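You operate a simulated robot arm through the tools that you are given. There is no shell and no other tool. Be economical: measure what you need, move in short steps, check, and stop when the job is done.

You are at the controls of a simulated two-armed robot. One attempt, no reset.

JOB
Pick up the blue filter with one hand, pass it to the other hand and put it on the top of the cream cabinet. Take the pack of tape from the fourth shelf from the bottom of the corner unit and leave it on the top shelf of the corner unit. Take the pack of covers from the second shelf from the bottom of the corner unit and put it on the worktop of the store rack. The order is free. Set down upright: pack of tape, pack of covers.
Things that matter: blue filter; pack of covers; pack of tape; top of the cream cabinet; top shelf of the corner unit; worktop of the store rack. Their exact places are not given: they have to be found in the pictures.

The check looks at the end state, three seconds after you hand in, the way a careful person would. Anything else that was tipped, shoved, dropped, spilled or broken makes it a failure. A push-on lid holds only when it is set on centred and level and pressed home; a screw cap is set on level and turned clockwise until tight.

ROBOT AND FRAMES
Two 7-joint arms with two-finger grippers on one trunk, on a base that drives. Base frame: it is fixed to the floor where the robot stands at the start and does not move with it; the origin is under the middle of the robot, x ahead of it, y to its left, z up. Lengths are in m, angles in rad, forces in N, time in s.
The left shoulder is at the start at [0.05, 0.191, 1.092], the right one opposite. With the tool pointing down near the work surface each hand reaches from about 0.1 to 0.66 m from the robot's upright axis, wherever it stands, measured 20 degrees to its own side. Places, roughly: pack of covers [-3, -7.25, 0.5]; pack of tape [-3, -7.25, 1.25]; top of the cream cabinet [3.4, -0.1, 0.9]; top shelf of the corner unit [-2.8, -7.3, 1.6]; worktop of the store rack [-1.1, -7.8, 0.9]. Payload 2.69 kg a hand.
The tool frame of a hand sits at the grasp point between the pads (the TCP): z along the fingers, y along the line on which they close. The tips reach 0.02 m beyond it. The gripper opens to 0.1 m. The gripper's body begins 0.063 m behind the TCP.
Orientation is that of the tool frame in the base frame, as a unit quaternion [x, y, z, w]. With the fingers straight down and closing along the base's y, the tool's x points along the base's -x, its y along +y and its z along -z.

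CONTROLS
- The arms move only by the tool play_rows. It takes "left_motion", "right_motion" or both (then of equal length, played together; a hand with none holds still); each is a list of rows, each a list of 7 numbers: the turn, a rotation vector about the tool's x, y, z in rad, then the shift along the tool's x, y, z in m, then the gripper command, from -1 (shut) to 1 (fully open), values between in proportion. In form: [[rx, ry, rz, x, y, z, gripper], ...]. A call has 1 to 8 rows; each row shifts and turns the commanded pose from where the row before left it, along the tool's axes as they then stand. A row lasts 0.2 s, in which the tool goes at most 0.05 m and 0.15 rad; a call with a longer step from one row to the next is refused whole, and so is a gripper value outside its range. A pose out of reach is approached as far as the arm can. The call stops where the force on the tool passes 40 N (or 10 N more than at its start, if that is more) or the arm is blocked; 0.2 s more then pass. Each finger travels about 0.153 m/s and halts on what it meets, pressing with about 21 N; the grip force reading is that of the motor and also rises with nothing between the fingers. The clock runs only during rows and for 0.2 s after the last one: add rows that do not move to give the fingers time. The reply holds the time, the measured pose of the TCP, the force on the tool along the base axes, the opening and the grip force, in the units named above and with some noise, with the torque about the TCP (base axes, N m) and any sound that the robot's microphone picked up.
- Cameras (640 x 400 px; columns grow to the right, rows downward): "scene" is now at [0.1377, 0.0139, 1.2987]; the picture's right is [0.04, -1.00, 0.00], its down [-0.28, -0.01, -0.96] and it looks along [0.96, 0.04, -0.28] (base axes); focal length 284 px, centre (320, 200). "left" rides on the left gripper at [0.07, 0.019, -0.099] in its tool frame; the picture's right is [-0.26, 0.97, 0.00], its down [-0.75, -0.20, -0.63] and it looks along [-0.61, -0.16, 0.78] (tool axes); focal length 230 px, centre (320, 200). "right" rides on the right gripper at [0.07, -0.019, -0.099] in its tool frame; the picture's right is [0.26, 0.97, 0.00], its down [-0.75, 0.20, -0.63] and it looks along [-0.61, 0.16, 0.78] (tool axes); focal length 230 px, centre (320, 200).
- get_image(camera): a new picture of that camera. It takes no simulated time.
- move_column(by): slides the trunk up (or, below 0, down) by that many m; the arms and the scene camera ride with it, the base frame stays. It gives what a move gives, with no picture.
- steer(legs): drives the robot by 1 to 6 legs, each [ahead, left, turn to the left] in m, m and rad, along the robot's own axes; the way and the turn of a leg run together, so that a leg with both is an arc; at most 1.5 m and 3.142 rad a leg. The arms and the cameras ride along, it lands a little off, and it stops where it bumps. It gives what a move gives.
- pan_tilt(pan, tilt): turns the head with the scene camera to pan (to the left, within 1.396 rad either way) and tilt (down, from -0.506 to 1.204), counted from straight ahead of the robot. It gives what a move gives.
- locate(camera, pixels): for up to 12 pixels [column, row] of the newest picture of that camera ("zoom" is the newest enlarged one), the place [x, y, z] in the base frame of the surface seen there, good to about 0.002 m, but the place of the scene camera against the robot may be out by one fixed shift of up to 0.025 m in any direction. It takes no simulated time.
- close_up(camera, box): a new picture of the part [left, top, right, bottom] of that camera's present view, enlarged. It takes no simulated time.
- sign_off(): hands the job in; it is judged then, once.

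Work in short steps. Measure before you move; look again where a grasp or a placing could have gone wrong, and mend it. You have 110 turns and 108 pictures in all, those below and enlarged ones among them. Open the grippers and draw the arms clear of the work before you hand the job in, unless the task says otherwise; then end with one line.

The tools are called after "Request:" by a JSON object that holds its "op" and its "data". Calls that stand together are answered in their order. play_rows: Moves the arms, as the interface text tells. Its arguments: {"type":"object","properties":{"left_motion":{"type":"array"},"right_motion":{"type":"array"}},"required":[]} The other tools are called the same way: move_column (by) slides the trunk up or down; steer (legs) drives the base; pan_tilt (pan, tilt) turns the head that bears the scene camera; get_image (camera) takes a picture; locate (camera, pixels) gives the place of the surface under pixels of a picture; close_up (camera, box) takes an enlarged picture of a part of a camera's view; sign_off () hands the job in.

At the start:

```text
clock: 0.0
left_tool_pos: [0.44, 0.22, 1.2023]
left_tool_rot: [-0.001, 1.0, 0.0, 0.0]
left_ft_force: [0.1, 0.3, -0.2]
left_wrist_torque: [0.04, 0.0, 0.01]
left_opening: 0.1001
left_finger_force: 0.1
right_tool_pos: [0.4058, -0.1818, 1.1235]
right_tool_rot: [0.0, 1.0, 0.0, 0.0]
right_ft_force: [0.1, -0.2, 0.2]
right_wrist_torque: [-0.02, 0.03, -0.01]
right_opening: 0.0999
right_finger_force: 0.1
trunk travel left (down, up): [-0.15, 0.173]
robot x, y, heading: [-0.004, 0.0011, -0.003]
head pan, tilt: [0.04, 0.281]
```

scene: 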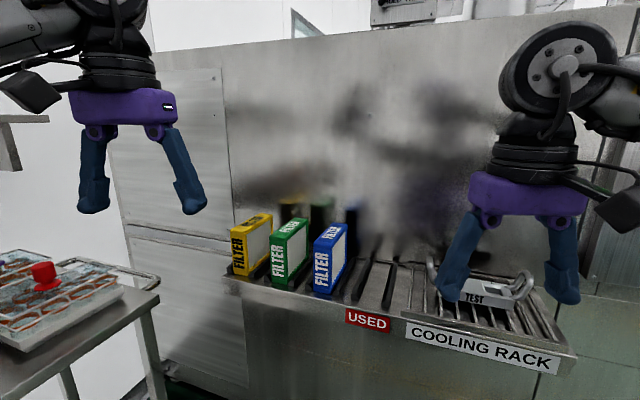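
right: 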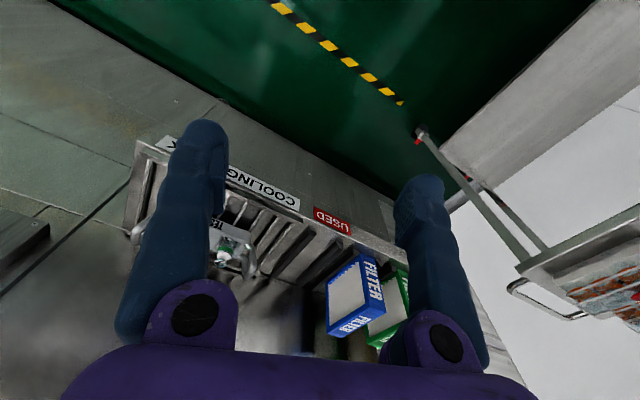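
left: 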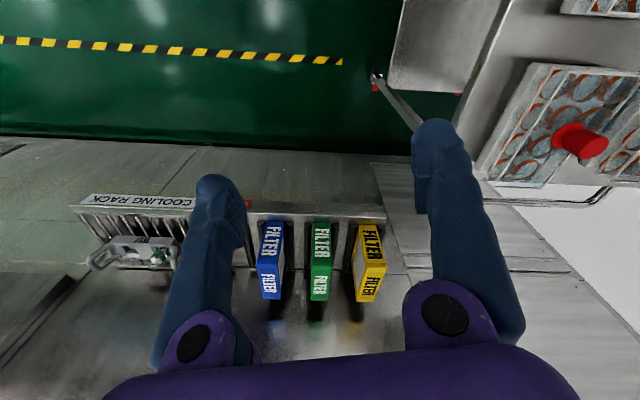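

The blue filter stands in a rack at about (330,260) in the scene picture. I measure it, its neighbours, and zoom in.

Request:
{"op": "close_up", "data": {"camera": "scene", "box": [220, 190, 420, 315]}}

Request:
{"op": "locate", "data": {"camera": "scene", "pixels": [[317, 243], [331, 246], [347, 227], [334, 224], [330, 293], [317, 288], [345, 262], [306, 222], [305, 255], [290, 240], [360, 280], [340, 300]]}}

```text
3.20 times, centred on (320, 252) of scene
```

zoom: 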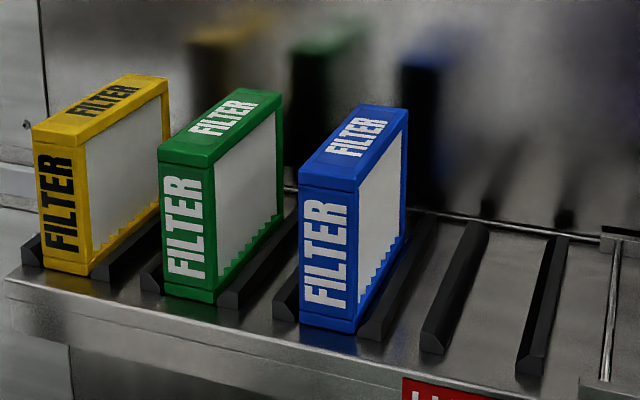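

```text
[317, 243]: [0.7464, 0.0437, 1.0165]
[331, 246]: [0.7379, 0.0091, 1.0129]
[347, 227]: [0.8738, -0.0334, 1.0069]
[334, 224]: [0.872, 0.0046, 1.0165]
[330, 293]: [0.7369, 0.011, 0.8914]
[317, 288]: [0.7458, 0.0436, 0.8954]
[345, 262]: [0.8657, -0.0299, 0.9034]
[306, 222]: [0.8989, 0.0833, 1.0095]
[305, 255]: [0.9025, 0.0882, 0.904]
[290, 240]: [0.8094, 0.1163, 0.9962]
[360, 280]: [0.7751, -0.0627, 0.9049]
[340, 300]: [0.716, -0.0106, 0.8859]
```

The left camera sees the blue filter's top too; I measure with it to remove the scene camera's shift.

Request:
{"op": "close_up", "data": {"camera": "left", "box": [240, 200, 400, 300]}}

Request:
{"op": "close_up", "data": {"camera": "scene", "box": [220, 190, 420, 315]}}

Request:
{"op": "locate", "data": {"camera": "zoom", "pixels": [[304, 170], [352, 180], [403, 134], [360, 108], [303, 315], [352, 328], [384, 330], [435, 345], [300, 300], [420, 225]]}}

Request:
{"op": "locate", "data": {"camera": "left", "pixels": [[263, 268], [278, 268], [263, 297], [279, 297], [271, 285], [264, 222], [282, 222], [320, 285]]}}

```text
4.00 times, centred on (320, 250) of left
```

zoom: 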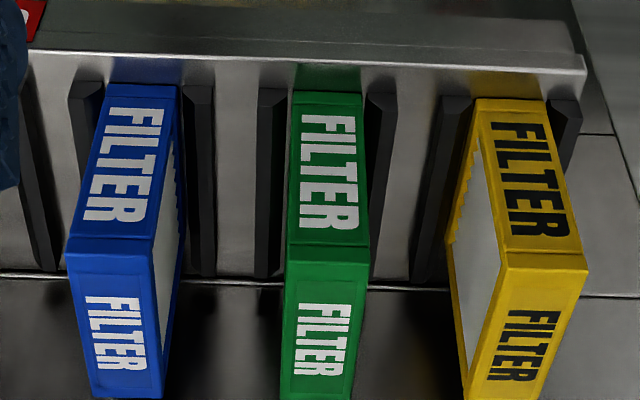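

```text
3.20 times, centred on (320, 252) of scene
```

zoom: 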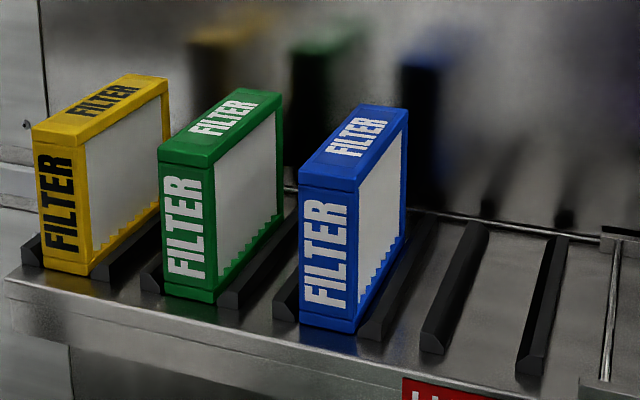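

```text
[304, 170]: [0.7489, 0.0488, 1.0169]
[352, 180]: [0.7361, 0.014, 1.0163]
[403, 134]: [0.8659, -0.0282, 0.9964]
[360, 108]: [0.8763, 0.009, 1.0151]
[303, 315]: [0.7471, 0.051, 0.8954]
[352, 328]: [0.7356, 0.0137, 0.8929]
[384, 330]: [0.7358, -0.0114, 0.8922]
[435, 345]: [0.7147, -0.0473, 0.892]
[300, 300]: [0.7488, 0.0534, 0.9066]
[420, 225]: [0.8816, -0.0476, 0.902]
```

```text
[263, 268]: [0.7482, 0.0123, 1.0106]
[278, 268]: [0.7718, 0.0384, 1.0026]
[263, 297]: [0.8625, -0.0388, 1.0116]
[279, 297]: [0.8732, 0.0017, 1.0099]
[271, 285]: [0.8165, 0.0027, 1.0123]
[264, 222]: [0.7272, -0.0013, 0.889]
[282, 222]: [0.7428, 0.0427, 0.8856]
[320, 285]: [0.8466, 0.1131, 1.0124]
```

The filter is about 0.037 thick, 0.135 long, top at z≈1.012, its long axis yawed about -0.32 rad. Before moving I look around for obstacles and for the route to the cream cabinet and the far shelves.

Request:
{"op": "pan_tilt", "data": {"pan": 1.1, "tilt": 0.3}}

Request:
{"op": "get_image", "data": {"camera": "scene"}}

Request:
{"op": "pan_tilt", "data": {"pan": -1.1, "tilt": 0.3}}

Request:
{"op": "get_image", "data": {"camera": "scene"}}

Request:
{"op": "pan_tilt", "data": {"pan": 0.0, "tilt": 0.9}}

Request:
{"op": "get_image", "data": {"camera": "scene"}}

Request:
{"op": "locate", "data": {"camera": "left", "pixels": [[258.5, 263.5], [277, 263.5], [280, 297], [264, 297]]}}

```text
clock: 1.3
left_tool_pos: [0.4396, 0.22, 1.2024]
left_tool_rot: [-0.001, 1.0, 0.0, 0.0]
left_ft_force: [-0.7, -0.2, -0.7]
left_wrist_torque: [0.0, -0.04, -0.01]
left_opening: 0.0998
left_finger_force: 0.1
right_tool_pos: [0.4056, -0.1828, 1.1232]
right_tool_rot: [0.001, 1.0, -0.001, 0.001]
right_ft_force: [0.5, -0.2, -0.2]
right_wrist_torque: [0.01, -0.03, 0.01]
right_opening: 0.0997
right_finger_force: 0.0
trunk travel left (down, up): [-0.15, 0.173]
robot x, y, heading: [0.0018, -0.001, 0.001]
head pan, tilt: [1.1, 0.3]
```

```text
101 pictures are left
```

scene: 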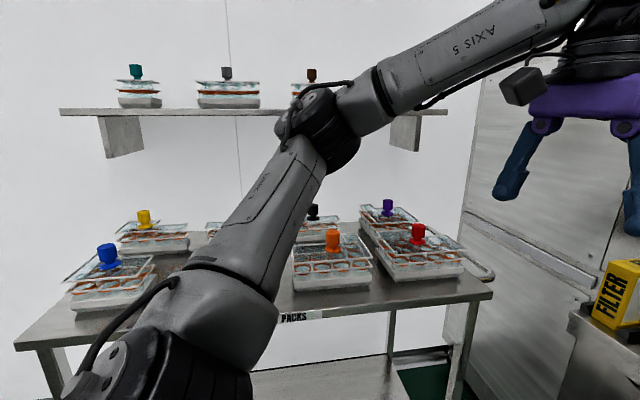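

```text
clock: 3.4
left_tool_pos: [0.4393, 0.2207, 1.2025]
left_tool_rot: [-0.001, 1.0, 0.0, -0.001]
left_ft_force: [-0.1, 0.0, -0.6]
left_wrist_torque: [0.01, 0.02, 0.0]
left_opening: 0.1001
left_finger_force: 0.1
right_tool_pos: [0.4058, -0.1828, 1.1224]
right_tool_rot: [0.0, 1.0, 0.0, 0.0]
right_ft_force: [0.7, -0.4, 0.3]
right_wrist_torque: [0.02, 0.0, 0.04]
right_opening: 0.0999
right_finger_force: 0.1
trunk travel left (down, up): [-0.15, 0.173]
robot x, y, heading: [-0.003, -0.0031, -0.001]
head pan, tilt: [-1.1, 0.3]
```

```text
100 pictures are left
```

scene: 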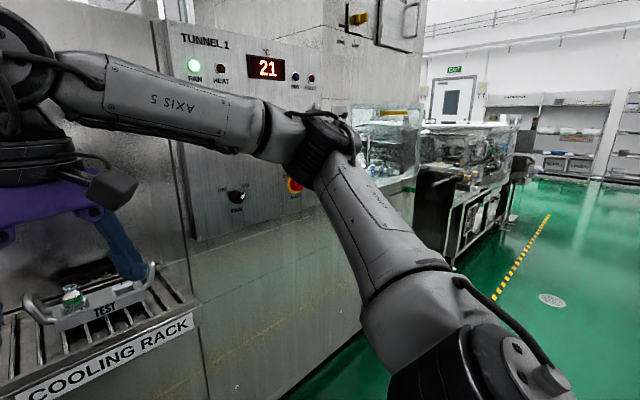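

```text
clock: 4.7
left_tool_pos: [0.4385, 0.2206, 1.2027]
left_tool_rot: [-0.001, 1.0, 0.0, 0.0]
left_ft_force: [-0.5, -0.5, 0.4]
left_wrist_torque: [-0.01, 0.03, 0.01]
left_opening: 0.1
left_finger_force: 0.1
right_tool_pos: [0.4052, -0.1818, 1.1231]
right_tool_rot: [0.0, 1.0, 0.0, 0.0]
right_ft_force: [-0.3, 0.1, 0.2]
right_wrist_torque: [-0.02, -0.02, 0.0]
right_opening: 0.1
right_finger_force: 0.0
trunk travel left (down, up): [-0.15, 0.173]
robot x, y, heading: [0.0016, 0.002, 0.002]
head pan, tilt: [0.0, 0.901]
```

```text
99 pictures are left
```

scene: 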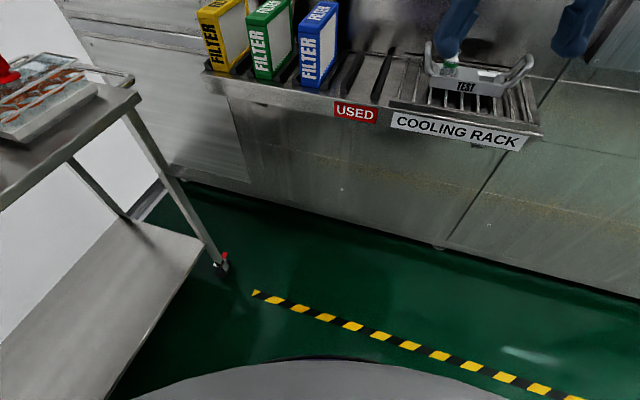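

```text
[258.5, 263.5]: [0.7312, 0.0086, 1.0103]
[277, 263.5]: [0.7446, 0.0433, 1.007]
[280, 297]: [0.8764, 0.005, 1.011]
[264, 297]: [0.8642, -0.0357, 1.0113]
```

The left camera gives the filter's top centre at about (0.804, 0.005), z 1.011, yaw -0.32. I measure the free floor ahead before driving closer.

Request:
{"op": "locate", "data": {"camera": "scene", "pixels": [[222, 268], [310, 360], [300, 215], [437, 248], [130, 95], [140, 215], [215, 75], [540, 132], [320, 370], [330, 150]]}}

```text
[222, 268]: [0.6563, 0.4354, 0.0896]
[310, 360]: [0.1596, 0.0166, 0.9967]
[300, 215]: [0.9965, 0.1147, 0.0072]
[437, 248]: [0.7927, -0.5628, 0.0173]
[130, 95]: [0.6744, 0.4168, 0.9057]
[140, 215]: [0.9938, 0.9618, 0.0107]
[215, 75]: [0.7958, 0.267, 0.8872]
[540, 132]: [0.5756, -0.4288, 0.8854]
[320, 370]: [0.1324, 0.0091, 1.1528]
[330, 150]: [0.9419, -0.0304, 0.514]
```

The unit's front runs at yaw ≈ -0.31 and there's free floor. I drive ahead and turn to face the rack squarely, head looking at the filter.

Request:
{"op": "steer", "data": {"legs": [[0.298, 0.06, 0], [0, 0, -0.31]]}}

Request:
{"op": "pan_tilt", "data": {"pan": 0.0, "tilt": 0.6}}

Request:
{"op": "get_image", "data": {"camera": "scene"}}

Request:
{"op": "get_image", "data": {"camera": "left"}}

```text
clock: 7.8
left_tool_pos: [0.7891, 0.1411, 1.2029]
left_tool_rot: [0.149, 0.989, 0.001, 0.0]
left_ft_force: [-0.4, -0.3, 0.4]
left_wrist_torque: [0.0, 0.01, -0.01]
left_opening: 0.1
left_finger_force: 0.1
right_tool_pos: [0.6369, -0.2325, 1.123]
right_tool_rot: [0.151, 0.989, 0.001, 0.0]
right_ft_force: [0.2, -0.6, 0.9]
right_wrist_torque: [0.03, -0.02, 0.0]
right_opening: 0.1001
right_finger_force: 0.1
trunk travel left (down, up): [-0.15, 0.173]
robot x, y, heading: [0.305, 0.0639, -0.303]
head pan, tilt: [0.0, 0.901]
```

```text
clock: 8.6
left_tool_pos: [0.7894, 0.141, 1.2027]
left_tool_rot: [0.149, 0.989, -0.001, 0.0]
left_ft_force: [-0.6, 0.5, 0.4]
left_wrist_torque: [0.0, 0.03, 0.01]
left_opening: 0.1001
left_finger_force: 0.0
right_tool_pos: [0.6369, -0.2327, 1.1229]
right_tool_rot: [0.152, 0.988, 0.0, 0.0]
right_ft_force: [0.0, 0.0, 0.5]
right_wrist_torque: [-0.02, -0.01, -0.01]
right_opening: 0.1
right_finger_force: 0.0
trunk travel left (down, up): [-0.15, 0.173]
robot x, y, heading: [0.3026, 0.0612, -0.302]
head pan, tilt: [0.0, 0.6]
```

```text
98 pictures are left
```

scene: 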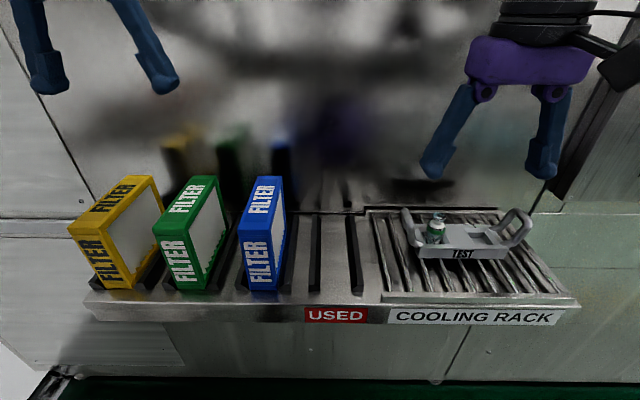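

```text
97 pictures are left
```

left: 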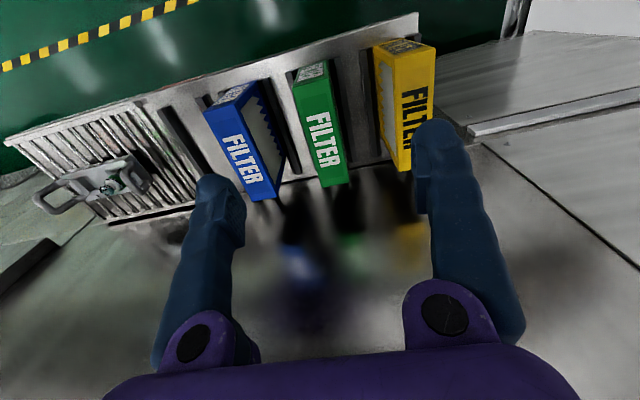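

Both pictures show the filter in the clear: the gaps either side are wide enough for open fingers. I remeasure the top-face corners with the left camera from here.

Request:
{"op": "close_up", "data": {"camera": "left", "box": [180, 70, 340, 210]}}

Request:
{"op": "locate", "data": {"camera": "left", "pixels": [[205, 112], [237, 105], [275, 193], [252, 198], [243, 152], [296, 86], [329, 82], [343, 182], [322, 184]]}}

```text
2.86 times, centred on (260, 140) of left
```

zoom: 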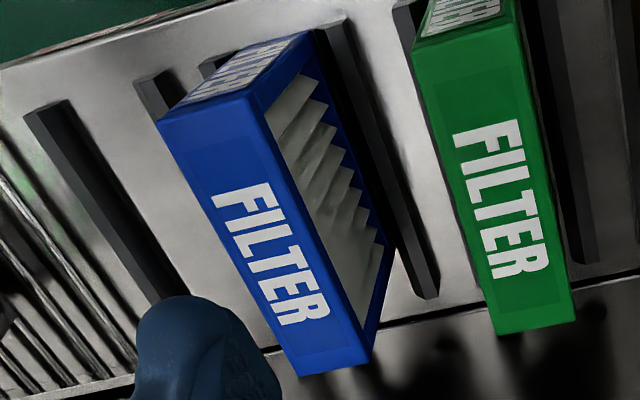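

```text
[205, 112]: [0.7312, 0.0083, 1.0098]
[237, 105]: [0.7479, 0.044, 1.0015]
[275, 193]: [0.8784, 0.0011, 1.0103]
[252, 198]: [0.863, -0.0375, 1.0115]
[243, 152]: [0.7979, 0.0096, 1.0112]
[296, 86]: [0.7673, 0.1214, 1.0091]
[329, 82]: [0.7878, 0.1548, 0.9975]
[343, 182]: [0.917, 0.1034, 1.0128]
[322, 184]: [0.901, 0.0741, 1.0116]
```

Top centre (0.805, 0.004), yaw -0.32, thickness 0.038. I move the left hand over the filter's far part and lower to just above it.

Request:
{"op": "play_rows", "data": {"left_motion": [[0, 0, 0.02, -0.0209, -0.0317, 0, 1], [0, 0, 0, -0.0209, -0.0317, 0, 1], [0, 0, 0, -0.0209, -0.0317, 0, 1], [0, 0, 0, -0.0209, -0.0317, 0, 1], [0, 0, 0, 0, 0, 0.04, 1], [0, 0, 0, 0, 0, 0.04, 1], [0, 0, 0, 0, 0, 0.04, 1], [0, 0, 0, 0, 0, 0, 1]]}}

Request:
{"op": "get_image", "data": {"camera": "left"}}

Request:
{"op": "get_image", "data": {"camera": "scene"}}

```text
clock: 10.4
left_tool_pos: [0.8297, -0.0062, 1.0788]
left_tool_rot: [0.159, 0.987, -0.001, 0.001]
left_ft_force: [-0.6, -0.2, -0.7]
left_wrist_torque: [-0.01, -0.01, -0.01]
left_opening: 0.0997
left_finger_force: 0.0
right_tool_pos: [0.6368, -0.232, 1.1232]
right_tool_rot: [0.151, 0.989, 0.0, 0.0]
right_ft_force: [-0.1, -0.3, 0.1]
right_wrist_torque: [0.0, -0.04, 0.0]
right_opening: 0.1002
right_finger_force: 0.1
trunk travel left (down, up): [-0.15, 0.173]
robot x, y, heading: [0.3055, 0.0591, -0.302]
head pan, tilt: [0.0, 0.6]
```

```text
95 pictures are left
```

left: 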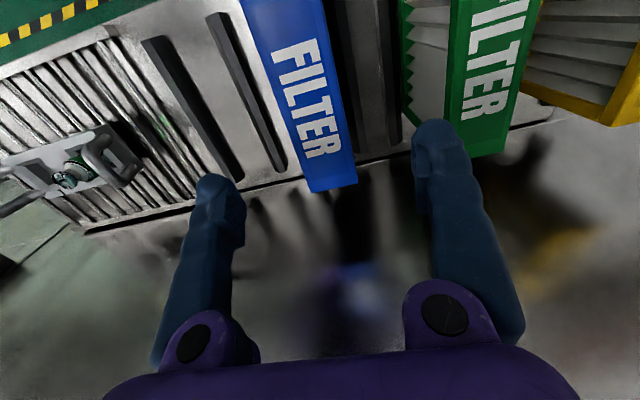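

```text
94 pictures are left
```

scene: 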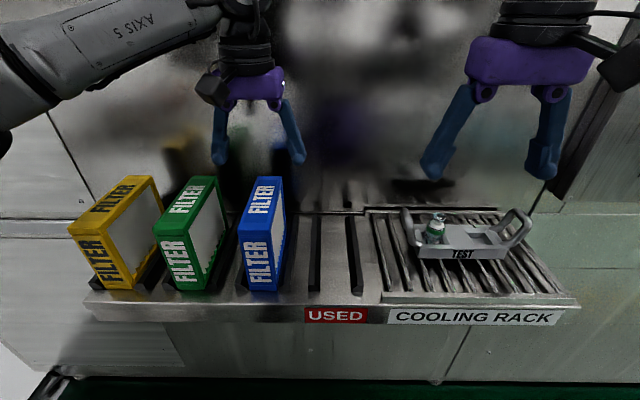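

Aligned. The left finger is near the green filter, so I narrow the opening to about 0.075, go down 0.1, then close.

Request:
{"op": "play_rows", "data": {"left_motion": [[0, 0, 0, 0, 0, 0, 0.4], [0, 0, 0, 0, 0, 0.034, 0.4], [0, 0, 0, 0, 0, 0.034, 0.4], [0, 0, 0, 0, 0, 0.03, 0.4], [0, 0, 0, 0, 0, 0, -1], [0, 0, 0, 0, 0, 0, -1], [0, 0, 0, 0, 0, 0, -1]]}}

Request:
{"op": "get_image", "data": {"camera": "left"}}

```text
clock: 12.0
left_tool_pos: [0.83, -0.0042, 0.9822]
left_tool_rot: [0.16, 0.987, 0.001, -0.001]
left_ft_force: [0.5, -0.4, -0.2]
left_wrist_torque: [-0.02, -0.05, -0.04]
left_opening: 0.0443
left_finger_force: 20.7
right_tool_pos: [0.6382, -0.2335, 1.1232]
right_tool_rot: [0.15, 0.989, 0.0, 0.0]
right_ft_force: [0.3, 0.1, -0.8]
right_wrist_torque: [0.02, 0.01, 0.01]
right_opening: 0.1001
right_finger_force: 0.0
trunk travel left (down, up): [-0.15, 0.173]
robot x, y, heading: [0.3046, 0.0587, -0.3]
head pan, tilt: [0.0, 0.6]
```

```text
93 pictures are left
```

left: 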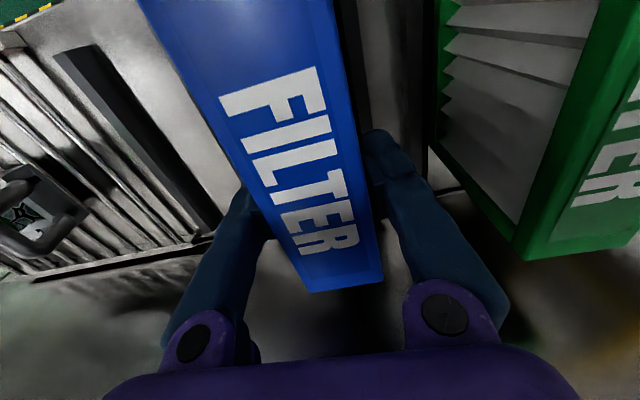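

Gripped at 0.044 opening with 21 N. I lift straight up 0.2 m.

Request:
{"op": "play_rows", "data": {"left_motion": [[0, 0, 0, 0, 0, -0.02, -1], [0, 0, 0, 0, 0, -0.03, -1], [0, 0, 0, 0, 0, -0.04, -1], [0, 0, 0, 0, 0, -0.04, -1], [0, 0, 0, 0, 0, -0.04, -1], [0, 0, 0, 0, 0, -0.03, -1], [0, 0, 0, 0, 0, 0, -1]]}}

Request:
{"op": "get_image", "data": {"camera": "scene"}}

```text
clock: 13.6
left_tool_pos: [0.8253, -0.0041, 1.1837]
left_tool_rot: [0.16, 0.987, -0.002, 0.0]
left_ft_force: [-0.1, 0.1, -1.9]
left_wrist_torque: [0.01, -0.07, -0.03]
left_opening: 0.0442
left_finger_force: 20.9
right_tool_pos: [0.638, -0.2322, 1.1227]
right_tool_rot: [0.15, 0.989, 0.0, 0.0]
right_ft_force: [-0.5, 1.1, -0.3]
right_wrist_torque: [0.03, -0.02, 0.03]
right_opening: 0.1001
right_finger_force: 0.1
trunk travel left (down, up): [-0.15, 0.173]
robot x, y, heading: [0.3027, 0.0603, -0.301]
head pan, tilt: [0.0, 0.6]
```

```text
92 pictures are left
```

scene: 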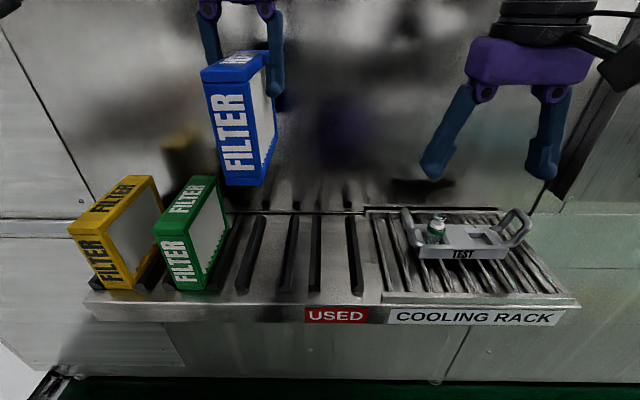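

Filter is clear. I drive back 0.4 m for room to hand over.

Request:
{"op": "steer", "data": {"legs": [[-0.4, 0, 0]]}}

Request:
{"op": "pan_tilt", "data": {"pan": 0.0, "tilt": 0.35}}

Request:
{"op": "get_image", "data": {"camera": "scene"}}

```text
clock: 16.1
left_tool_pos: [0.4471, 0.1118, 1.1836]
left_tool_rot: [0.163, 0.987, -0.001, 0.0]
left_ft_force: [0.1, 0.2, -2.4]
left_wrist_torque: [-0.02, -0.04, 0.02]
left_opening: 0.044
left_finger_force: 21.2
right_tool_pos: [0.2567, -0.1163, 1.1222]
right_tool_rot: [0.155, 0.988, -0.001, 0.0]
right_ft_force: [-0.2, 0.5, 0.8]
right_wrist_torque: [0.03, -0.04, 0.04]
right_opening: 0.0998
right_finger_force: 0.1
trunk travel left (down, up): [-0.15, 0.173]
robot x, y, heading: [-0.0748, 0.1831, -0.312]
head pan, tilt: [0.0, 0.6]
```

```text
clock: 16.8
left_tool_pos: [0.4464, 0.1112, 1.1831]
left_tool_rot: [0.164, 0.986, -0.001, -0.001]
left_ft_force: [0.5, 0.3, -2.4]
left_wrist_torque: [-0.01, -0.03, 0.03]
left_opening: 0.0442
left_finger_force: 21.6
right_tool_pos: [0.2562, -0.1162, 1.1225]
right_tool_rot: [0.154, 0.988, 0.0, 0.0]
right_ft_force: [0.0, -0.2, -0.2]
right_wrist_torque: [0.0, 0.0, -0.01]
right_opening: 0.0998
right_finger_force: 0.1
trunk travel left (down, up): [-0.15, 0.173]
robot x, y, heading: [-0.073, 0.1821, -0.308]
head pan, tilt: [0.0, 0.351]
```

```text
91 pictures are left
```

scene: 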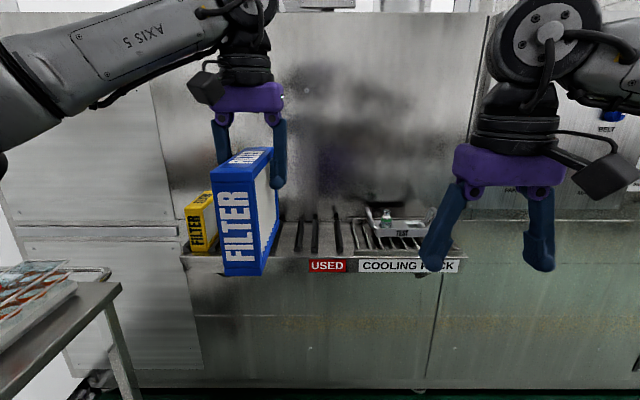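

I bring the filter to the robot's mid-line with the left hand, while the right hand pitches its fingers 60° forward in place for grasping the filter's near end.

Request:
{"op": "play_rows", "data": {"left_motion": [[0, 0, 0, -0.0055, -0.0138, 0, -1], [0, 0, 0, -0.0055, -0.0138, 0, -1], [0, 0, 0, -0.0055, -0.0138, 0, -1], [0, 0, 0, -0.0055, -0.0138, 0, -1], [0, 0, 0, -0.0055, -0.0138, 0, -1], [0, 0, 0, -0.0055, -0.0138, 0, -1], [0, 0, 0, -0.0055, -0.0138, 0, -1], [0, 0, 0, -0.0055, -0.0138, 0, -1]], "right_motion": [[0, -0.149, 0, 0, 0, 0, 1], [0, -0.149, 0, 0, 0, 0, 1], [0, -0.149, 0, 0, 0, 0, 1], [0, -0.149, 0, 0, 0, 0, 1], [0, -0.149, 0, 0, 0, 0, 1], [0, -0.149, 0, 0, 0, 0, 1], [0, -0.149, 0, 0, 0, 0, 1], [0, 0, 0, 0, 0, 0, 1]]}}

Request:
{"op": "get_image", "data": {"camera": "scene"}}

Request:
{"op": "get_image", "data": {"camera": "right"}}

```text
clock: 18.6
left_tool_pos: [0.4523, -0.0077, 1.1853]
left_tool_rot: [0.164, 0.986, 0.0, 0.001]
left_ft_force: [0.2, 0.4, -2.8]
left_wrist_torque: [0.03, -0.02, -0.03]
left_opening: 0.0444
left_finger_force: 21.0
right_tool_pos: [0.2582, -0.1163, 1.1246]
right_tool_rot: [0.135, 0.856, -0.077, 0.493]
right_ft_force: [0.2, 0.2, -0.1]
right_wrist_torque: [-0.04, 0.0, 0.0]
right_opening: 0.1001
right_finger_force: 0.1
right hand out of reach, approached as far as the arm can: row 7
trunk travel left (down, up): [-0.15, 0.173]
robot x, y, heading: [-0.0717, 0.1782, -0.309]
head pan, tilt: [0.0, 0.351]
```

```text
90 pictures are left
```

scene: 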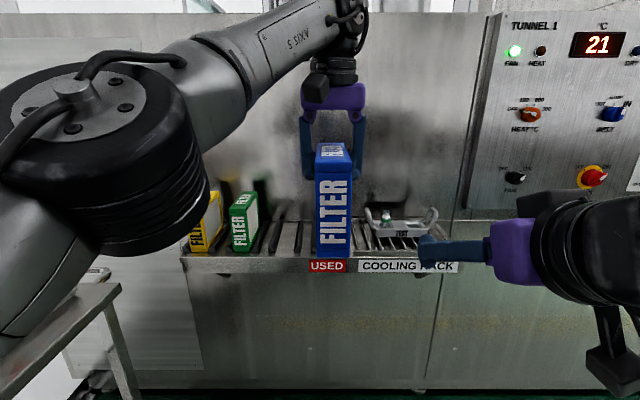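

```text
89 pictures are left
```

right: 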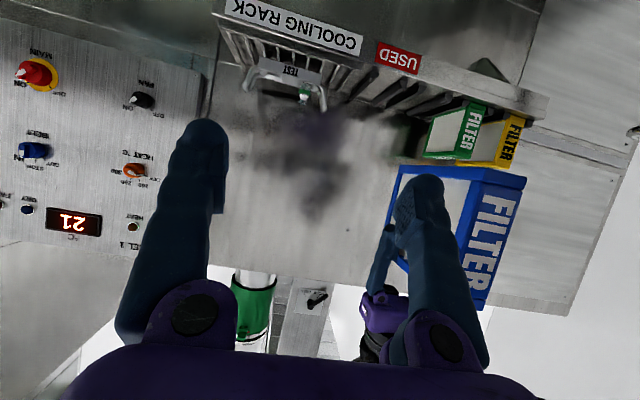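

The right camera sees the filter's near face (around (492,240)). I measure it there to aim the right hand.

Request:
{"op": "locate", "data": {"camera": "right", "pixels": [[520, 185], [491, 178], [500, 240], [487, 262], [480, 240], [482, 300], [465, 220]]}}

Request:
{"op": "locate", "data": {"camera": "scene", "pixels": [[318, 168], [350, 166], [318, 252], [347, 252], [334, 210]]}}

```text
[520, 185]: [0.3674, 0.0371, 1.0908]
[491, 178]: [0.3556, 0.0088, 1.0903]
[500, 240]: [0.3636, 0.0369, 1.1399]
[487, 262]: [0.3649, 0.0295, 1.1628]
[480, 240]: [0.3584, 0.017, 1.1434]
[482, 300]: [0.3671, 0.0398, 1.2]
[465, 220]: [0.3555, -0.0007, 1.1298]
```

```text
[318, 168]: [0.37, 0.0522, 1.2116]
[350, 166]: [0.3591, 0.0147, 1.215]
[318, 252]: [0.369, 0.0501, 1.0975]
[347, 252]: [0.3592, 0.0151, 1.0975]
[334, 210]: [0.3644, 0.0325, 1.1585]
```

Near face centre ≈ (0.361, 0.021, 1.15). I move the right hand to a standoff 0.11 m back along its finger axis, open.

Request:
{"op": "play_rows", "data": {"right_motion": [[0, 0, 0, -0.0262, 0, -0.02, 1], [0, 0, 0, -0.0262, 0, -0.02, 1], [0, 0, 0, 0, 0.0324, 0, 1], [0, 0, 0, 0, 0.0324, 0, 1], [0, 0, 0, 0, 0.0324, 0, 1], [0, 0, 0, 0, 0.0324, 0, 1], [0, 0, 0, 0, 0.0324, 0, 1], [0, 0, 0, 0, 0, 0, 1]]}}

Request:
{"op": "get_image", "data": {"camera": "right"}}

Request:
{"op": "get_image", "data": {"camera": "scene"}}

```text
clock: 20.4
left_tool_pos: [0.4531, -0.0066, 1.1843]
left_tool_rot: [0.165, 0.986, -0.001, 0.0]
left_ft_force: [-0.4, -0.4, -2.6]
left_wrist_torque: [-0.02, -0.05, -0.01]
left_opening: 0.0444
left_finger_force: 21.1
right_tool_pos: [0.3014, 0.0388, 1.1902]
right_tool_rot: [0.134, 0.857, -0.076, 0.493]
right_ft_force: [0.7, -0.3, -0.4]
right_wrist_torque: [0.03, 0.0, 0.01]
right_opening: 0.1001
right_finger_force: 0.1
trunk travel left (down, up): [-0.15, 0.173]
robot x, y, heading: [-0.0765, 0.1808, -0.305]
head pan, tilt: [0.0, 0.351]
```

```text
88 pictures are left
```

right: 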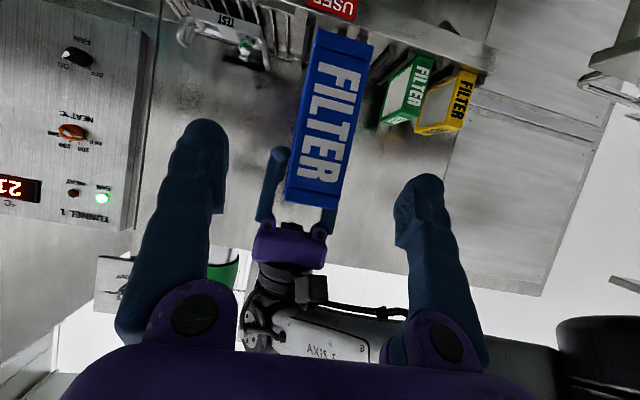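

```text
87 pictures are left
```

scene: 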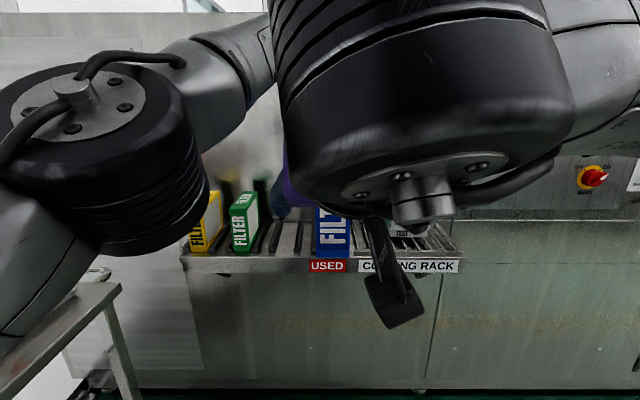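

The filter's near face sits centred between the right fingers. I advance 0.11 along the fingers and look.

Request:
{"op": "play_rows", "data": {"right_motion": [[0, 0, 0, 0, 0, 0.03, 1], [0, 0, 0, 0, 0, 0.03, 1], [0, 0, 0, 0, 0, 0.03, 1], [0, 0, 0, 0, 0, 0.02, 1], [0, 0, 0, 0, 0, 0, 1]]}}

Request:
{"op": "get_image", "data": {"camera": "right"}}

Request:
{"op": "get_image", "data": {"camera": "left"}}

```text
clock: 21.6
left_tool_pos: [0.4528, -0.0065, 1.1843]
left_tool_rot: [0.165, 0.986, -0.001, 0.001]
left_ft_force: [-0.5, -0.2, -2.3]
left_wrist_torque: [-0.01, -0.03, 0.01]
left_opening: 0.0441
left_finger_force: 21.6
right_tool_pos: [0.3936, 0.0101, 1.1344]
right_tool_rot: [0.135, 0.856, -0.078, 0.493]
right_ft_force: [-0.8, 0.0, -0.5]
right_wrist_torque: [-0.02, -0.02, 0.02]
right_opening: 0.0999
right_finger_force: 0.0
trunk travel left (down, up): [-0.15, 0.173]
robot x, y, heading: [-0.0711, 0.1797, -0.311]
head pan, tilt: [0.0, 0.351]
```

```text
86 pictures are left
```

right: 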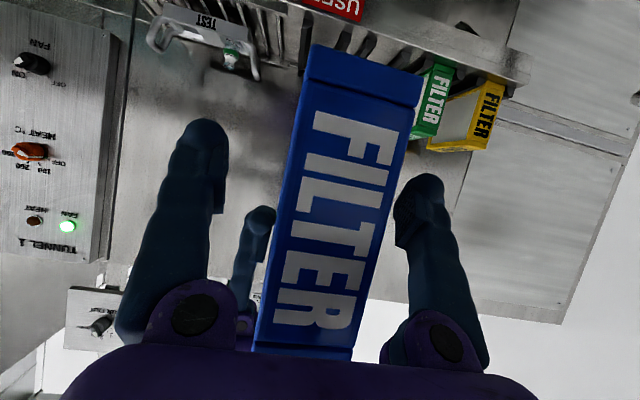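

```text
85 pictures are left
```

left: 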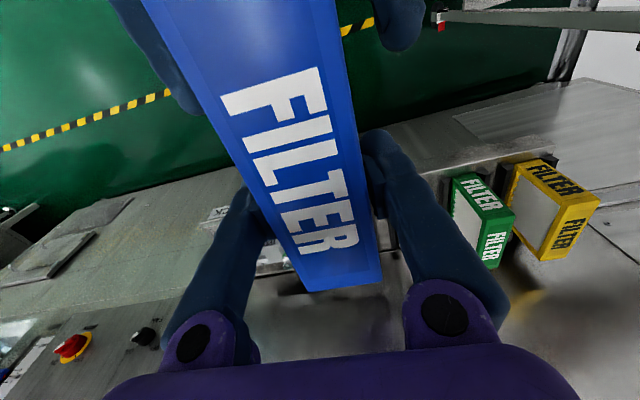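

By the numbers the right TCP is centred on the filter within a millimetre. I close the right gripper while the left holds.

Request:
{"op": "play_rows", "data": {"right_motion": [[0, 0, 0, 0, 0, 0, -1], [0, 0, 0, 0, 0, 0, -1], [0, 0, 0, 0, 0, 0, -1], [0, 0, 0, 0, 0, 0, -1]]}}

Request:
{"op": "get_image", "data": {"camera": "right"}}

```text
clock: 22.6
left_tool_pos: [0.4515, -0.0063, 1.1848]
left_tool_rot: [0.165, 0.986, -0.001, 0.001]
left_ft_force: [-7.4, -11.9, 2.2]
left_wrist_torque: [-0.22, 0.45, 0.35]
left_opening: 0.0441
left_finger_force: 20.9
right_tool_pos: [0.3925, 0.0117, 1.134]
right_tool_rot: [0.133, 0.857, -0.076, 0.492]
right_ft_force: [7.0, 11.0, -2.6]
right_wrist_torque: [-0.24, 0.14, 0.41]
right_opening: 0.0443
right_finger_force: 20.9
trunk travel left (down, up): [-0.15, 0.173]
robot x, y, heading: [-0.0712, 0.1832, -0.307]
head pan, tilt: [0.0, 0.351]
```

```text
84 pictures are left
```

right: 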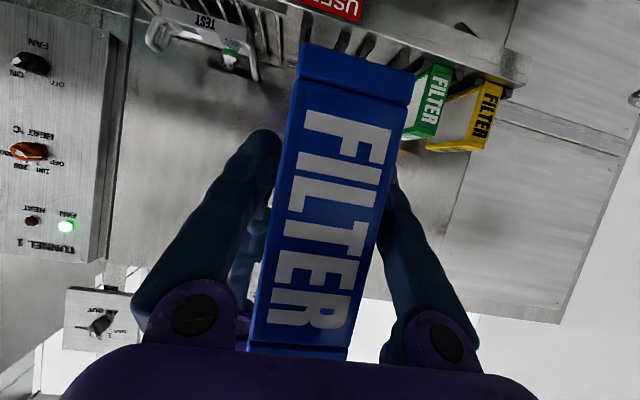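

Both hands hold it. I open the left hand, then lift it straight up clear of the filter.

Request:
{"op": "play_rows", "data": {"left_motion": [[0, 0, 0, 0, 0, 0, 0.3], [0, 0, 0, 0, 0, 0, 0.3], [0, 0, 0, 0, 0, -0.03, 0.3], [0, 0, 0, 0, 0, -0.03, 0.3], [0, 0, 0, 0, 0, -0.03, 0.3], [0, 0, 0, 0, 0, -0.03, 0.3]]}}

Request:
{"op": "get_image", "data": {"camera": "left"}}

```text
clock: 24.0
left_tool_pos: [0.4247, 0.0062, 1.2264]
left_tool_rot: [0.164, 0.986, -0.001, 0.001]
left_ft_force: [-0.3, 0.2, 0.5]
left_wrist_torque: [-0.01, -0.03, -0.03]
left_opening: 0.0648
left_finger_force: 0.0
left hand out of reach, approached as far as the arm can: row 3, 4, 5, 6
right_tool_pos: [0.3921, 0.0116, 1.1348]
right_tool_rot: [0.134, 0.856, -0.077, 0.493]
right_ft_force: [0.0, 0.3, 0.5]
right_wrist_torque: [0.03, 0.06, -0.01]
right_opening: 0.0443
right_finger_force: 20.5
trunk travel left (down, up): [-0.15, 0.173]
robot x, y, heading: [-0.0739, 0.1818, -0.312]
head pan, tilt: [0.0, 0.351]
```

```text
83 pictures are left
```

left: 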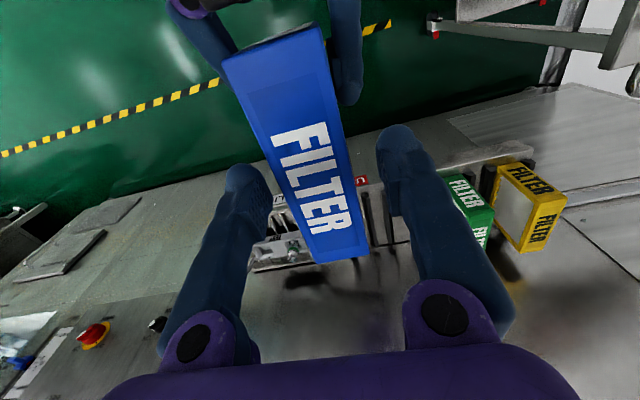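

The left hand hit its upper reach with tips about at the filter's top; I lower the right hand with the filter 0.09 m instead.

Request:
{"op": "play_rows", "data": {"right_motion": [[0, 0, 0, 0.026, 0, 0.015, -1], [0, 0, 0, 0.026, 0, 0.015, -1], [0, 0, 0, 0.026, 0, 0.015, -1], [0, 0, 0, 0, 0, 0, -1]]}}

Request:
{"op": "get_image", "data": {"camera": "left"}}

```text
clock: 25.0
left_tool_pos: [0.4246, 0.0061, 1.2261]
left_tool_rot: [0.164, 0.986, -0.001, 0.001]
left_ft_force: [-0.9, 0.3, 0.1]
left_wrist_torque: [-0.01, 0.03, 0.03]
left_opening: 0.0651
left_finger_force: 0.1
right_tool_pos: [0.3891, 0.012, 1.0425]
right_tool_rot: [0.135, 0.856, -0.078, 0.493]
right_ft_force: [0.5, 0.3, 0.0]
right_wrist_torque: [0.03, 0.09, 0.01]
right_opening: 0.0442
right_finger_force: 21.1
trunk travel left (down, up): [-0.15, 0.173]
robot x, y, heading: [-0.0713, 0.1831, -0.309]
head pan, tilt: [0.0, 0.351]
```

```text
82 pictures are left
```

left: 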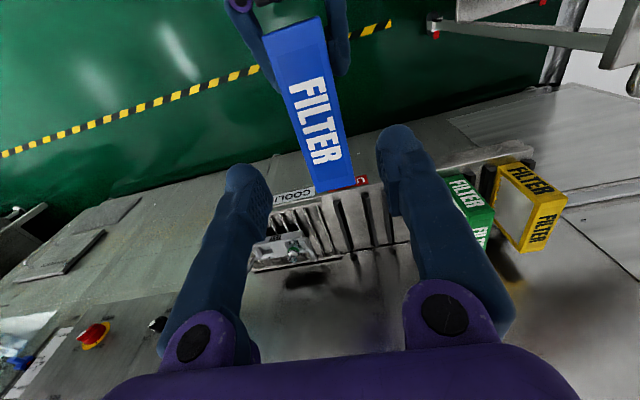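

Clear. I park both arms closer to the body and apart for the drive.

Request:
{"op": "play_rows", "data": {"left_motion": [[0, 0, 0, 0.0, 0.03, 0, 1], [0, 0, 0, 0.0, 0.03, 0, 1], [0, 0, 0, 0.015, 0.03, 0, 1], [0, 0, 0, 0.015, 0.03, 0, 1], [0, 0, 0, 0.015, 0.03, 0, 1], [0, 0, 0, 0.015, 0.03, 0.01, 1], [0, 0, 0, 0.015, 0.03, 0.02, 1], [0, 0, 0, 0, 0, 0, 1]], "right_motion": [[0, 0, 0, 0, -0.02, 0, -1], [0, 0, 0, 0, -0.02, 0, -1], [0, 0, 0, 0.0, -0.02, 0, -1], [0, 0, 0, 0.0, -0.02, -0.0, -1], [0, 0, 0, 0.01, -0.02, -0.0173, -1], [0, 0, 0, 0.01, -0.02, -0.0173, -1], [0, 0, 0, 0.01, -0.02, -0.0173, -1], [0, 0, 0, 0, 0, 0, -1]]}}

Request:
{"op": "pan_tilt", "data": {"pan": -1.3, "tilt": 0.15}}

Request:
{"op": "get_image", "data": {"camera": "scene"}}

```text
clock: 26.8
left_tool_pos: [0.4218, 0.2256, 1.1981]
left_tool_rot: [0.164, 0.986, -0.001, 0.0]
left_ft_force: [0.2, -0.4, 0.4]
left_wrist_torque: [0.02, -0.01, -0.03]
left_opening: 0.1
left_finger_force: 0.0
right_tool_pos: [0.2945, -0.1033, 1.0445]
right_tool_rot: [0.135, 0.857, -0.078, 0.492]
right_ft_force: [-0.1, 0.4, -0.1]
right_wrist_torque: [0.04, 0.09, 0.01]
right_opening: 0.0441
right_finger_force: 20.9
trunk travel left (down, up): [-0.15, 0.173]
robot x, y, heading: [-0.073, 0.1855, -0.309]
head pan, tilt: [0.0, 0.351]
```

```text
clock: 28.3
left_tool_pos: [0.4212, 0.2279, 1.1985]
left_tool_rot: [0.166, 0.986, -0.002, 0.001]
left_ft_force: [-0.2, -1.0, 0.6]
left_wrist_torque: [-0.01, -0.01, 0.0]
left_opening: 0.1003
left_finger_force: 0.0
right_tool_pos: [0.2931, -0.1021, 1.0456]
right_tool_rot: [0.134, 0.857, -0.077, 0.491]
right_ft_force: [-0.3, -0.9, -0.2]
right_wrist_torque: [0.02, 0.06, -0.02]
right_opening: 0.044
right_finger_force: 21.2
trunk travel left (down, up): [-0.15, 0.173]
robot x, y, heading: [-0.0742, 0.1814, -0.312]
head pan, tilt: [-1.3, 0.15]
```

```text
81 pictures are left
```

scene: 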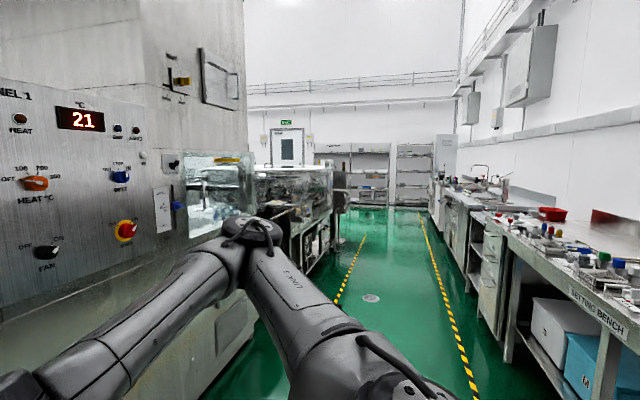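

I see an aisle running along -y with shelves at its far end. I measure floor points and obstacles along it.

Request:
{"op": "locate", "data": {"camera": "scene", "pixels": [[338, 300], [364, 240], [423, 220], [470, 370], [390, 212], [300, 275], [350, 205], [345, 200], [500, 350], [390, 165], [220, 370], [285, 290]]}}

Request:
{"op": "close_up", "data": {"camera": "scene", "box": [240, 110, 480, 260]}}

```text
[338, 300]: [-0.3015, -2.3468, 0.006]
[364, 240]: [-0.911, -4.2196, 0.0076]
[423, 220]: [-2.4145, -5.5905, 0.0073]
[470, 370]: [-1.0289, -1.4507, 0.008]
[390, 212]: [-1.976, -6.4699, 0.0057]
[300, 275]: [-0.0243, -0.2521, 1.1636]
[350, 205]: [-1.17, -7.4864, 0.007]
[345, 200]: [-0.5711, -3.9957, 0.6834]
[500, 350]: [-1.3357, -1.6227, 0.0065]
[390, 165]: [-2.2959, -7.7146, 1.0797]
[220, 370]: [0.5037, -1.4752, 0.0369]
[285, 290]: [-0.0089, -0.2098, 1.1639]
```

```text
2.67 times, centred on (360, 185) of scene
```

zoom: 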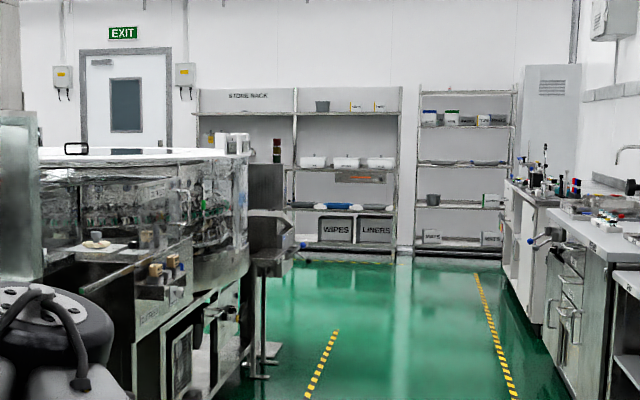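

The aisle centre line runs at heading ≈ -1.89 from about where I stand. I turn right and drive 4.2 m down it, then look left for the way round the machines.

Request:
{"op": "steer", "data": {"legs": [[0, 0, -1.58], [1.4, 0, 0], [1.4, 0, 0], [1.4, 0, 0]]}}

Request:
{"op": "pan_tilt", "data": {"pan": 0.6, "tilt": 0.2}}

Request:
{"op": "get_image", "data": {"camera": "scene"}}

```text
clock: 52.4
left_tool_pos: [-1.5092, -4.2624, 1.1991]
left_tool_rot: [0.824, 0.567, 0.0, 0.0]
left_ft_force: [-0.5, -0.6, -1.3]
left_wrist_torque: [0.02, -0.02, -0.01]
left_opening: 0.1002
left_finger_force: 0.0
right_tool_pos: [-1.8355, -4.1233, 1.0434]
right_tool_rot: [0.711, 0.497, -0.408, 0.284]
right_ft_force: [0.0, -0.1, 0.5]
right_wrist_torque: [0.08, -0.01, 0.03]
right_opening: 0.0442
right_finger_force: 20.9
trunk travel left (down, up): [-0.15, 0.173]
robot x, y, heading: [-1.5355, -3.7654, -1.92]
head pan, tilt: [-1.3, 0.15]
```

```text
clock: 54.3
left_tool_pos: [-1.51, -4.2628, 1.1982]
left_tool_rot: [0.824, 0.567, 0.0, 0.0]
left_ft_force: [0.2, 0.9, -0.5]
left_wrist_torque: [-0.02, -0.02, 0.01]
left_opening: 0.0999
left_finger_force: 0.1
right_tool_pos: [-1.8361, -4.1219, 1.0456]
right_tool_rot: [0.71, 0.497, -0.408, 0.285]
right_ft_force: [-0.7, 0.4, -0.3]
right_wrist_torque: [0.1, -0.03, -0.03]
right_opening: 0.0444
right_finger_force: 21.4
trunk travel left (down, up): [-0.15, 0.173]
robot x, y, heading: [-1.5388, -3.7648, -1.919]
head pan, tilt: [0.6, 0.201]
```

```text
79 pictures are left
```

scene: 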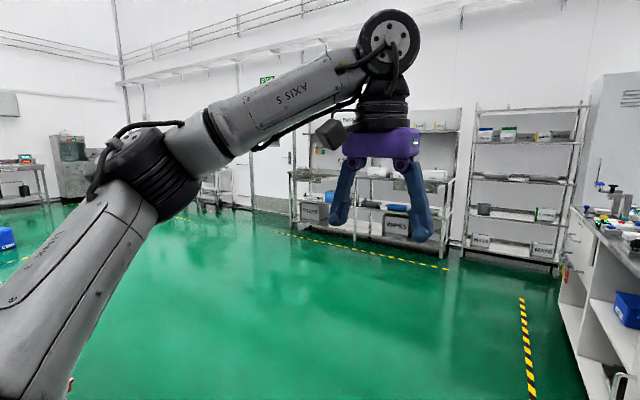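

Past the machine the floor opens to the left. I look further left.

Request:
{"op": "pan_tilt", "data": {"pan": 1.396, "tilt": 0.15}}

Request:
{"op": "get_image", "data": {"camera": "scene"}}

```text
clock: 55.4
left_tool_pos: [-1.5118, -4.2629, 1.1979]
left_tool_rot: [0.824, 0.567, -0.001, 0.0]
left_ft_force: [-0.4, 0.0, 0.5]
left_wrist_torque: [0.0, -0.05, 0.0]
left_opening: 0.1
left_finger_force: 0.0
right_tool_pos: [-1.8356, -4.1232, 1.0447]
right_tool_rot: [0.71, 0.498, -0.407, 0.285]
right_ft_force: [0.1, -0.4, 0.0]
right_wrist_torque: [0.1, -0.01, 0.01]
right_opening: 0.0442
right_finger_force: 21.3
trunk travel left (down, up): [-0.15, 0.173]
robot x, y, heading: [-1.5393, -3.7623, -1.92]
head pan, tilt: [1.396, 0.15]
```

```text
78 pictures are left
```

scene: 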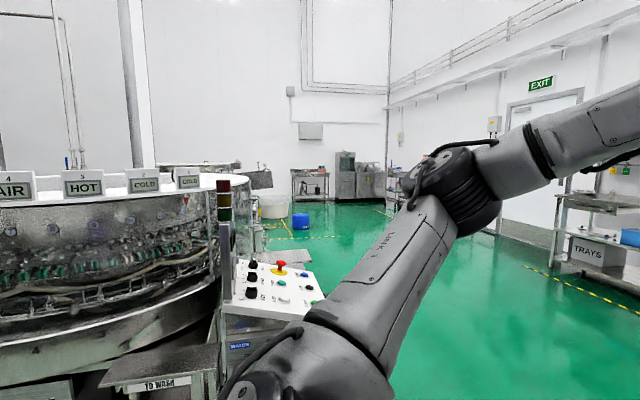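

The view is along -0.52 rad; I measure the machine's end and the free floor.

Request:
{"op": "locate", "data": {"camera": "scene", "pixels": [[285, 310], [310, 290], [265, 250], [300, 228], [345, 198], [310, 172], [275, 212], [330, 260], [400, 380], [560, 275], [205, 162], [370, 205]]}}

Request:
{"op": "close_up", "data": {"camera": "scene", "box": [160, 130, 420, 290]}}

```text
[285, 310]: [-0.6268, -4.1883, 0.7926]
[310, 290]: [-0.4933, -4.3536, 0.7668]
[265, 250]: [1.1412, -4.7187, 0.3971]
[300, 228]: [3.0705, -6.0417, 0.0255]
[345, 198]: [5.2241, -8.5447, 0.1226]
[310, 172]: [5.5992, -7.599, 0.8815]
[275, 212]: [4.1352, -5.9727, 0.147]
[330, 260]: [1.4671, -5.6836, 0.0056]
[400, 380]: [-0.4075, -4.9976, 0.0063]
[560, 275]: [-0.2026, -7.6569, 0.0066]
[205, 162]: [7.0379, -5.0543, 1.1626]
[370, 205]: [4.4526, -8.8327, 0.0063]
```

```text
2.46 times, centred on (290, 210) of scene
```

zoom: 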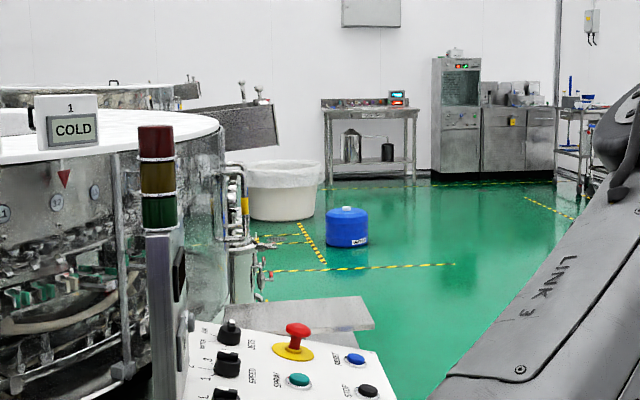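

I steer diagonally past the machine's end, then along +x at y≈-5.6, and look left again.

Request:
{"op": "steer", "data": {"legs": [[0, 0, 0.72], [1.0, 0, 0], [1.0, 0, 0], [0, 0, 1.2], [1.2, 0, 0], [1.2, 0, 0]]}}

Request:
{"op": "pan_tilt", "data": {"pan": 1.0, "tilt": 0.15}}

Request:
{"op": "get_image", "data": {"camera": "scene"}}

Request:
{"op": "pan_tilt", "data": {"pan": 0.2, "tilt": 0.15}}

Request:
{"op": "get_image", "data": {"camera": "scene"}}

```text
clock: 81.7
left_tool_pos: [2.0556, -5.3898, 1.198]
left_tool_rot: [-0.007, 1.0, -0.001, -0.001]
left_ft_force: [0.2, -0.4, -0.1]
left_wrist_torque: [-0.01, 0.02, -0.01]
left_opening: 0.0999
left_finger_force: 0.0
right_tool_pos: [2.0477, -5.7439, 1.0444]
right_tool_rot: [-0.015, 0.867, 0.008, 0.498]
right_ft_force: [0.4, 0.2, -0.1]
right_wrist_torque: [0.01, 0.11, -0.02]
right_opening: 0.0439
right_finger_force: 20.8
trunk travel left (down, up): [-0.15, 0.173]
robot x, y, heading: [1.6042, -5.5989, 0.037]
head pan, tilt: [1.396, 0.15]
```

```text
clock: 82.5
left_tool_pos: [2.0561, -5.389, 1.1978]
left_tool_rot: [-0.007, 1.0, -0.001, 0.001]
left_ft_force: [-0.1, -0.4, -0.1]
left_wrist_torque: [0.01, -0.01, 0.01]
left_opening: 0.1003
left_finger_force: 0.1
right_tool_pos: [2.0469, -5.7436, 1.0452]
right_tool_rot: [-0.014, 0.868, 0.007, 0.497]
right_ft_force: [-0.2, 0.1, 1.1]
right_wrist_torque: [0.01, 0.07, -0.05]
right_opening: 0.044
right_finger_force: 21.1
trunk travel left (down, up): [-0.15, 0.173]
robot x, y, heading: [1.6052, -5.5973, 0.029]
head pan, tilt: [1.0, 0.15]
```

```text
76 pictures are left
```

scene: 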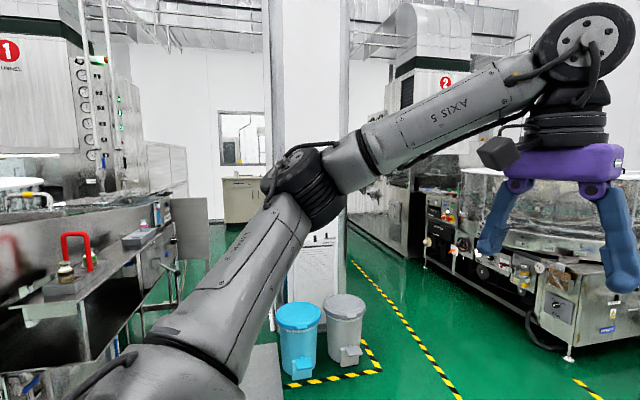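

```text
clock: 83.7
left_tool_pos: [2.0547, -5.3901, 1.1977]
left_tool_rot: [-0.006, 1.0, -0.001, 0.001]
left_ft_force: [-0.1, 0.5, -0.2]
left_wrist_torque: [0.02, 0.05, 0.03]
left_opening: 0.0998
left_finger_force: 0.1
right_tool_pos: [2.0459, -5.7436, 1.0448]
right_tool_rot: [-0.013, 0.868, 0.007, 0.497]
right_ft_force: [0.1, -0.3, -0.3]
right_wrist_torque: [0.0, 0.06, 0.02]
right_opening: 0.0441
right_finger_force: 21.4
trunk travel left (down, up): [-0.15, 0.173]
robot x, y, heading: [1.6061, -5.598, 0.033]
head pan, tilt: [0.201, 0.15]
```

```text
75 pictures are left
```

scene: 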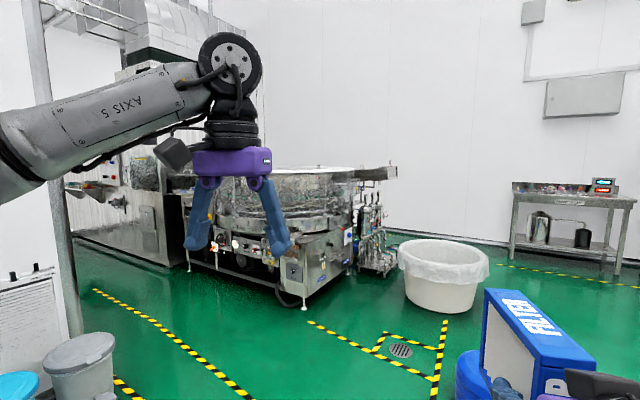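

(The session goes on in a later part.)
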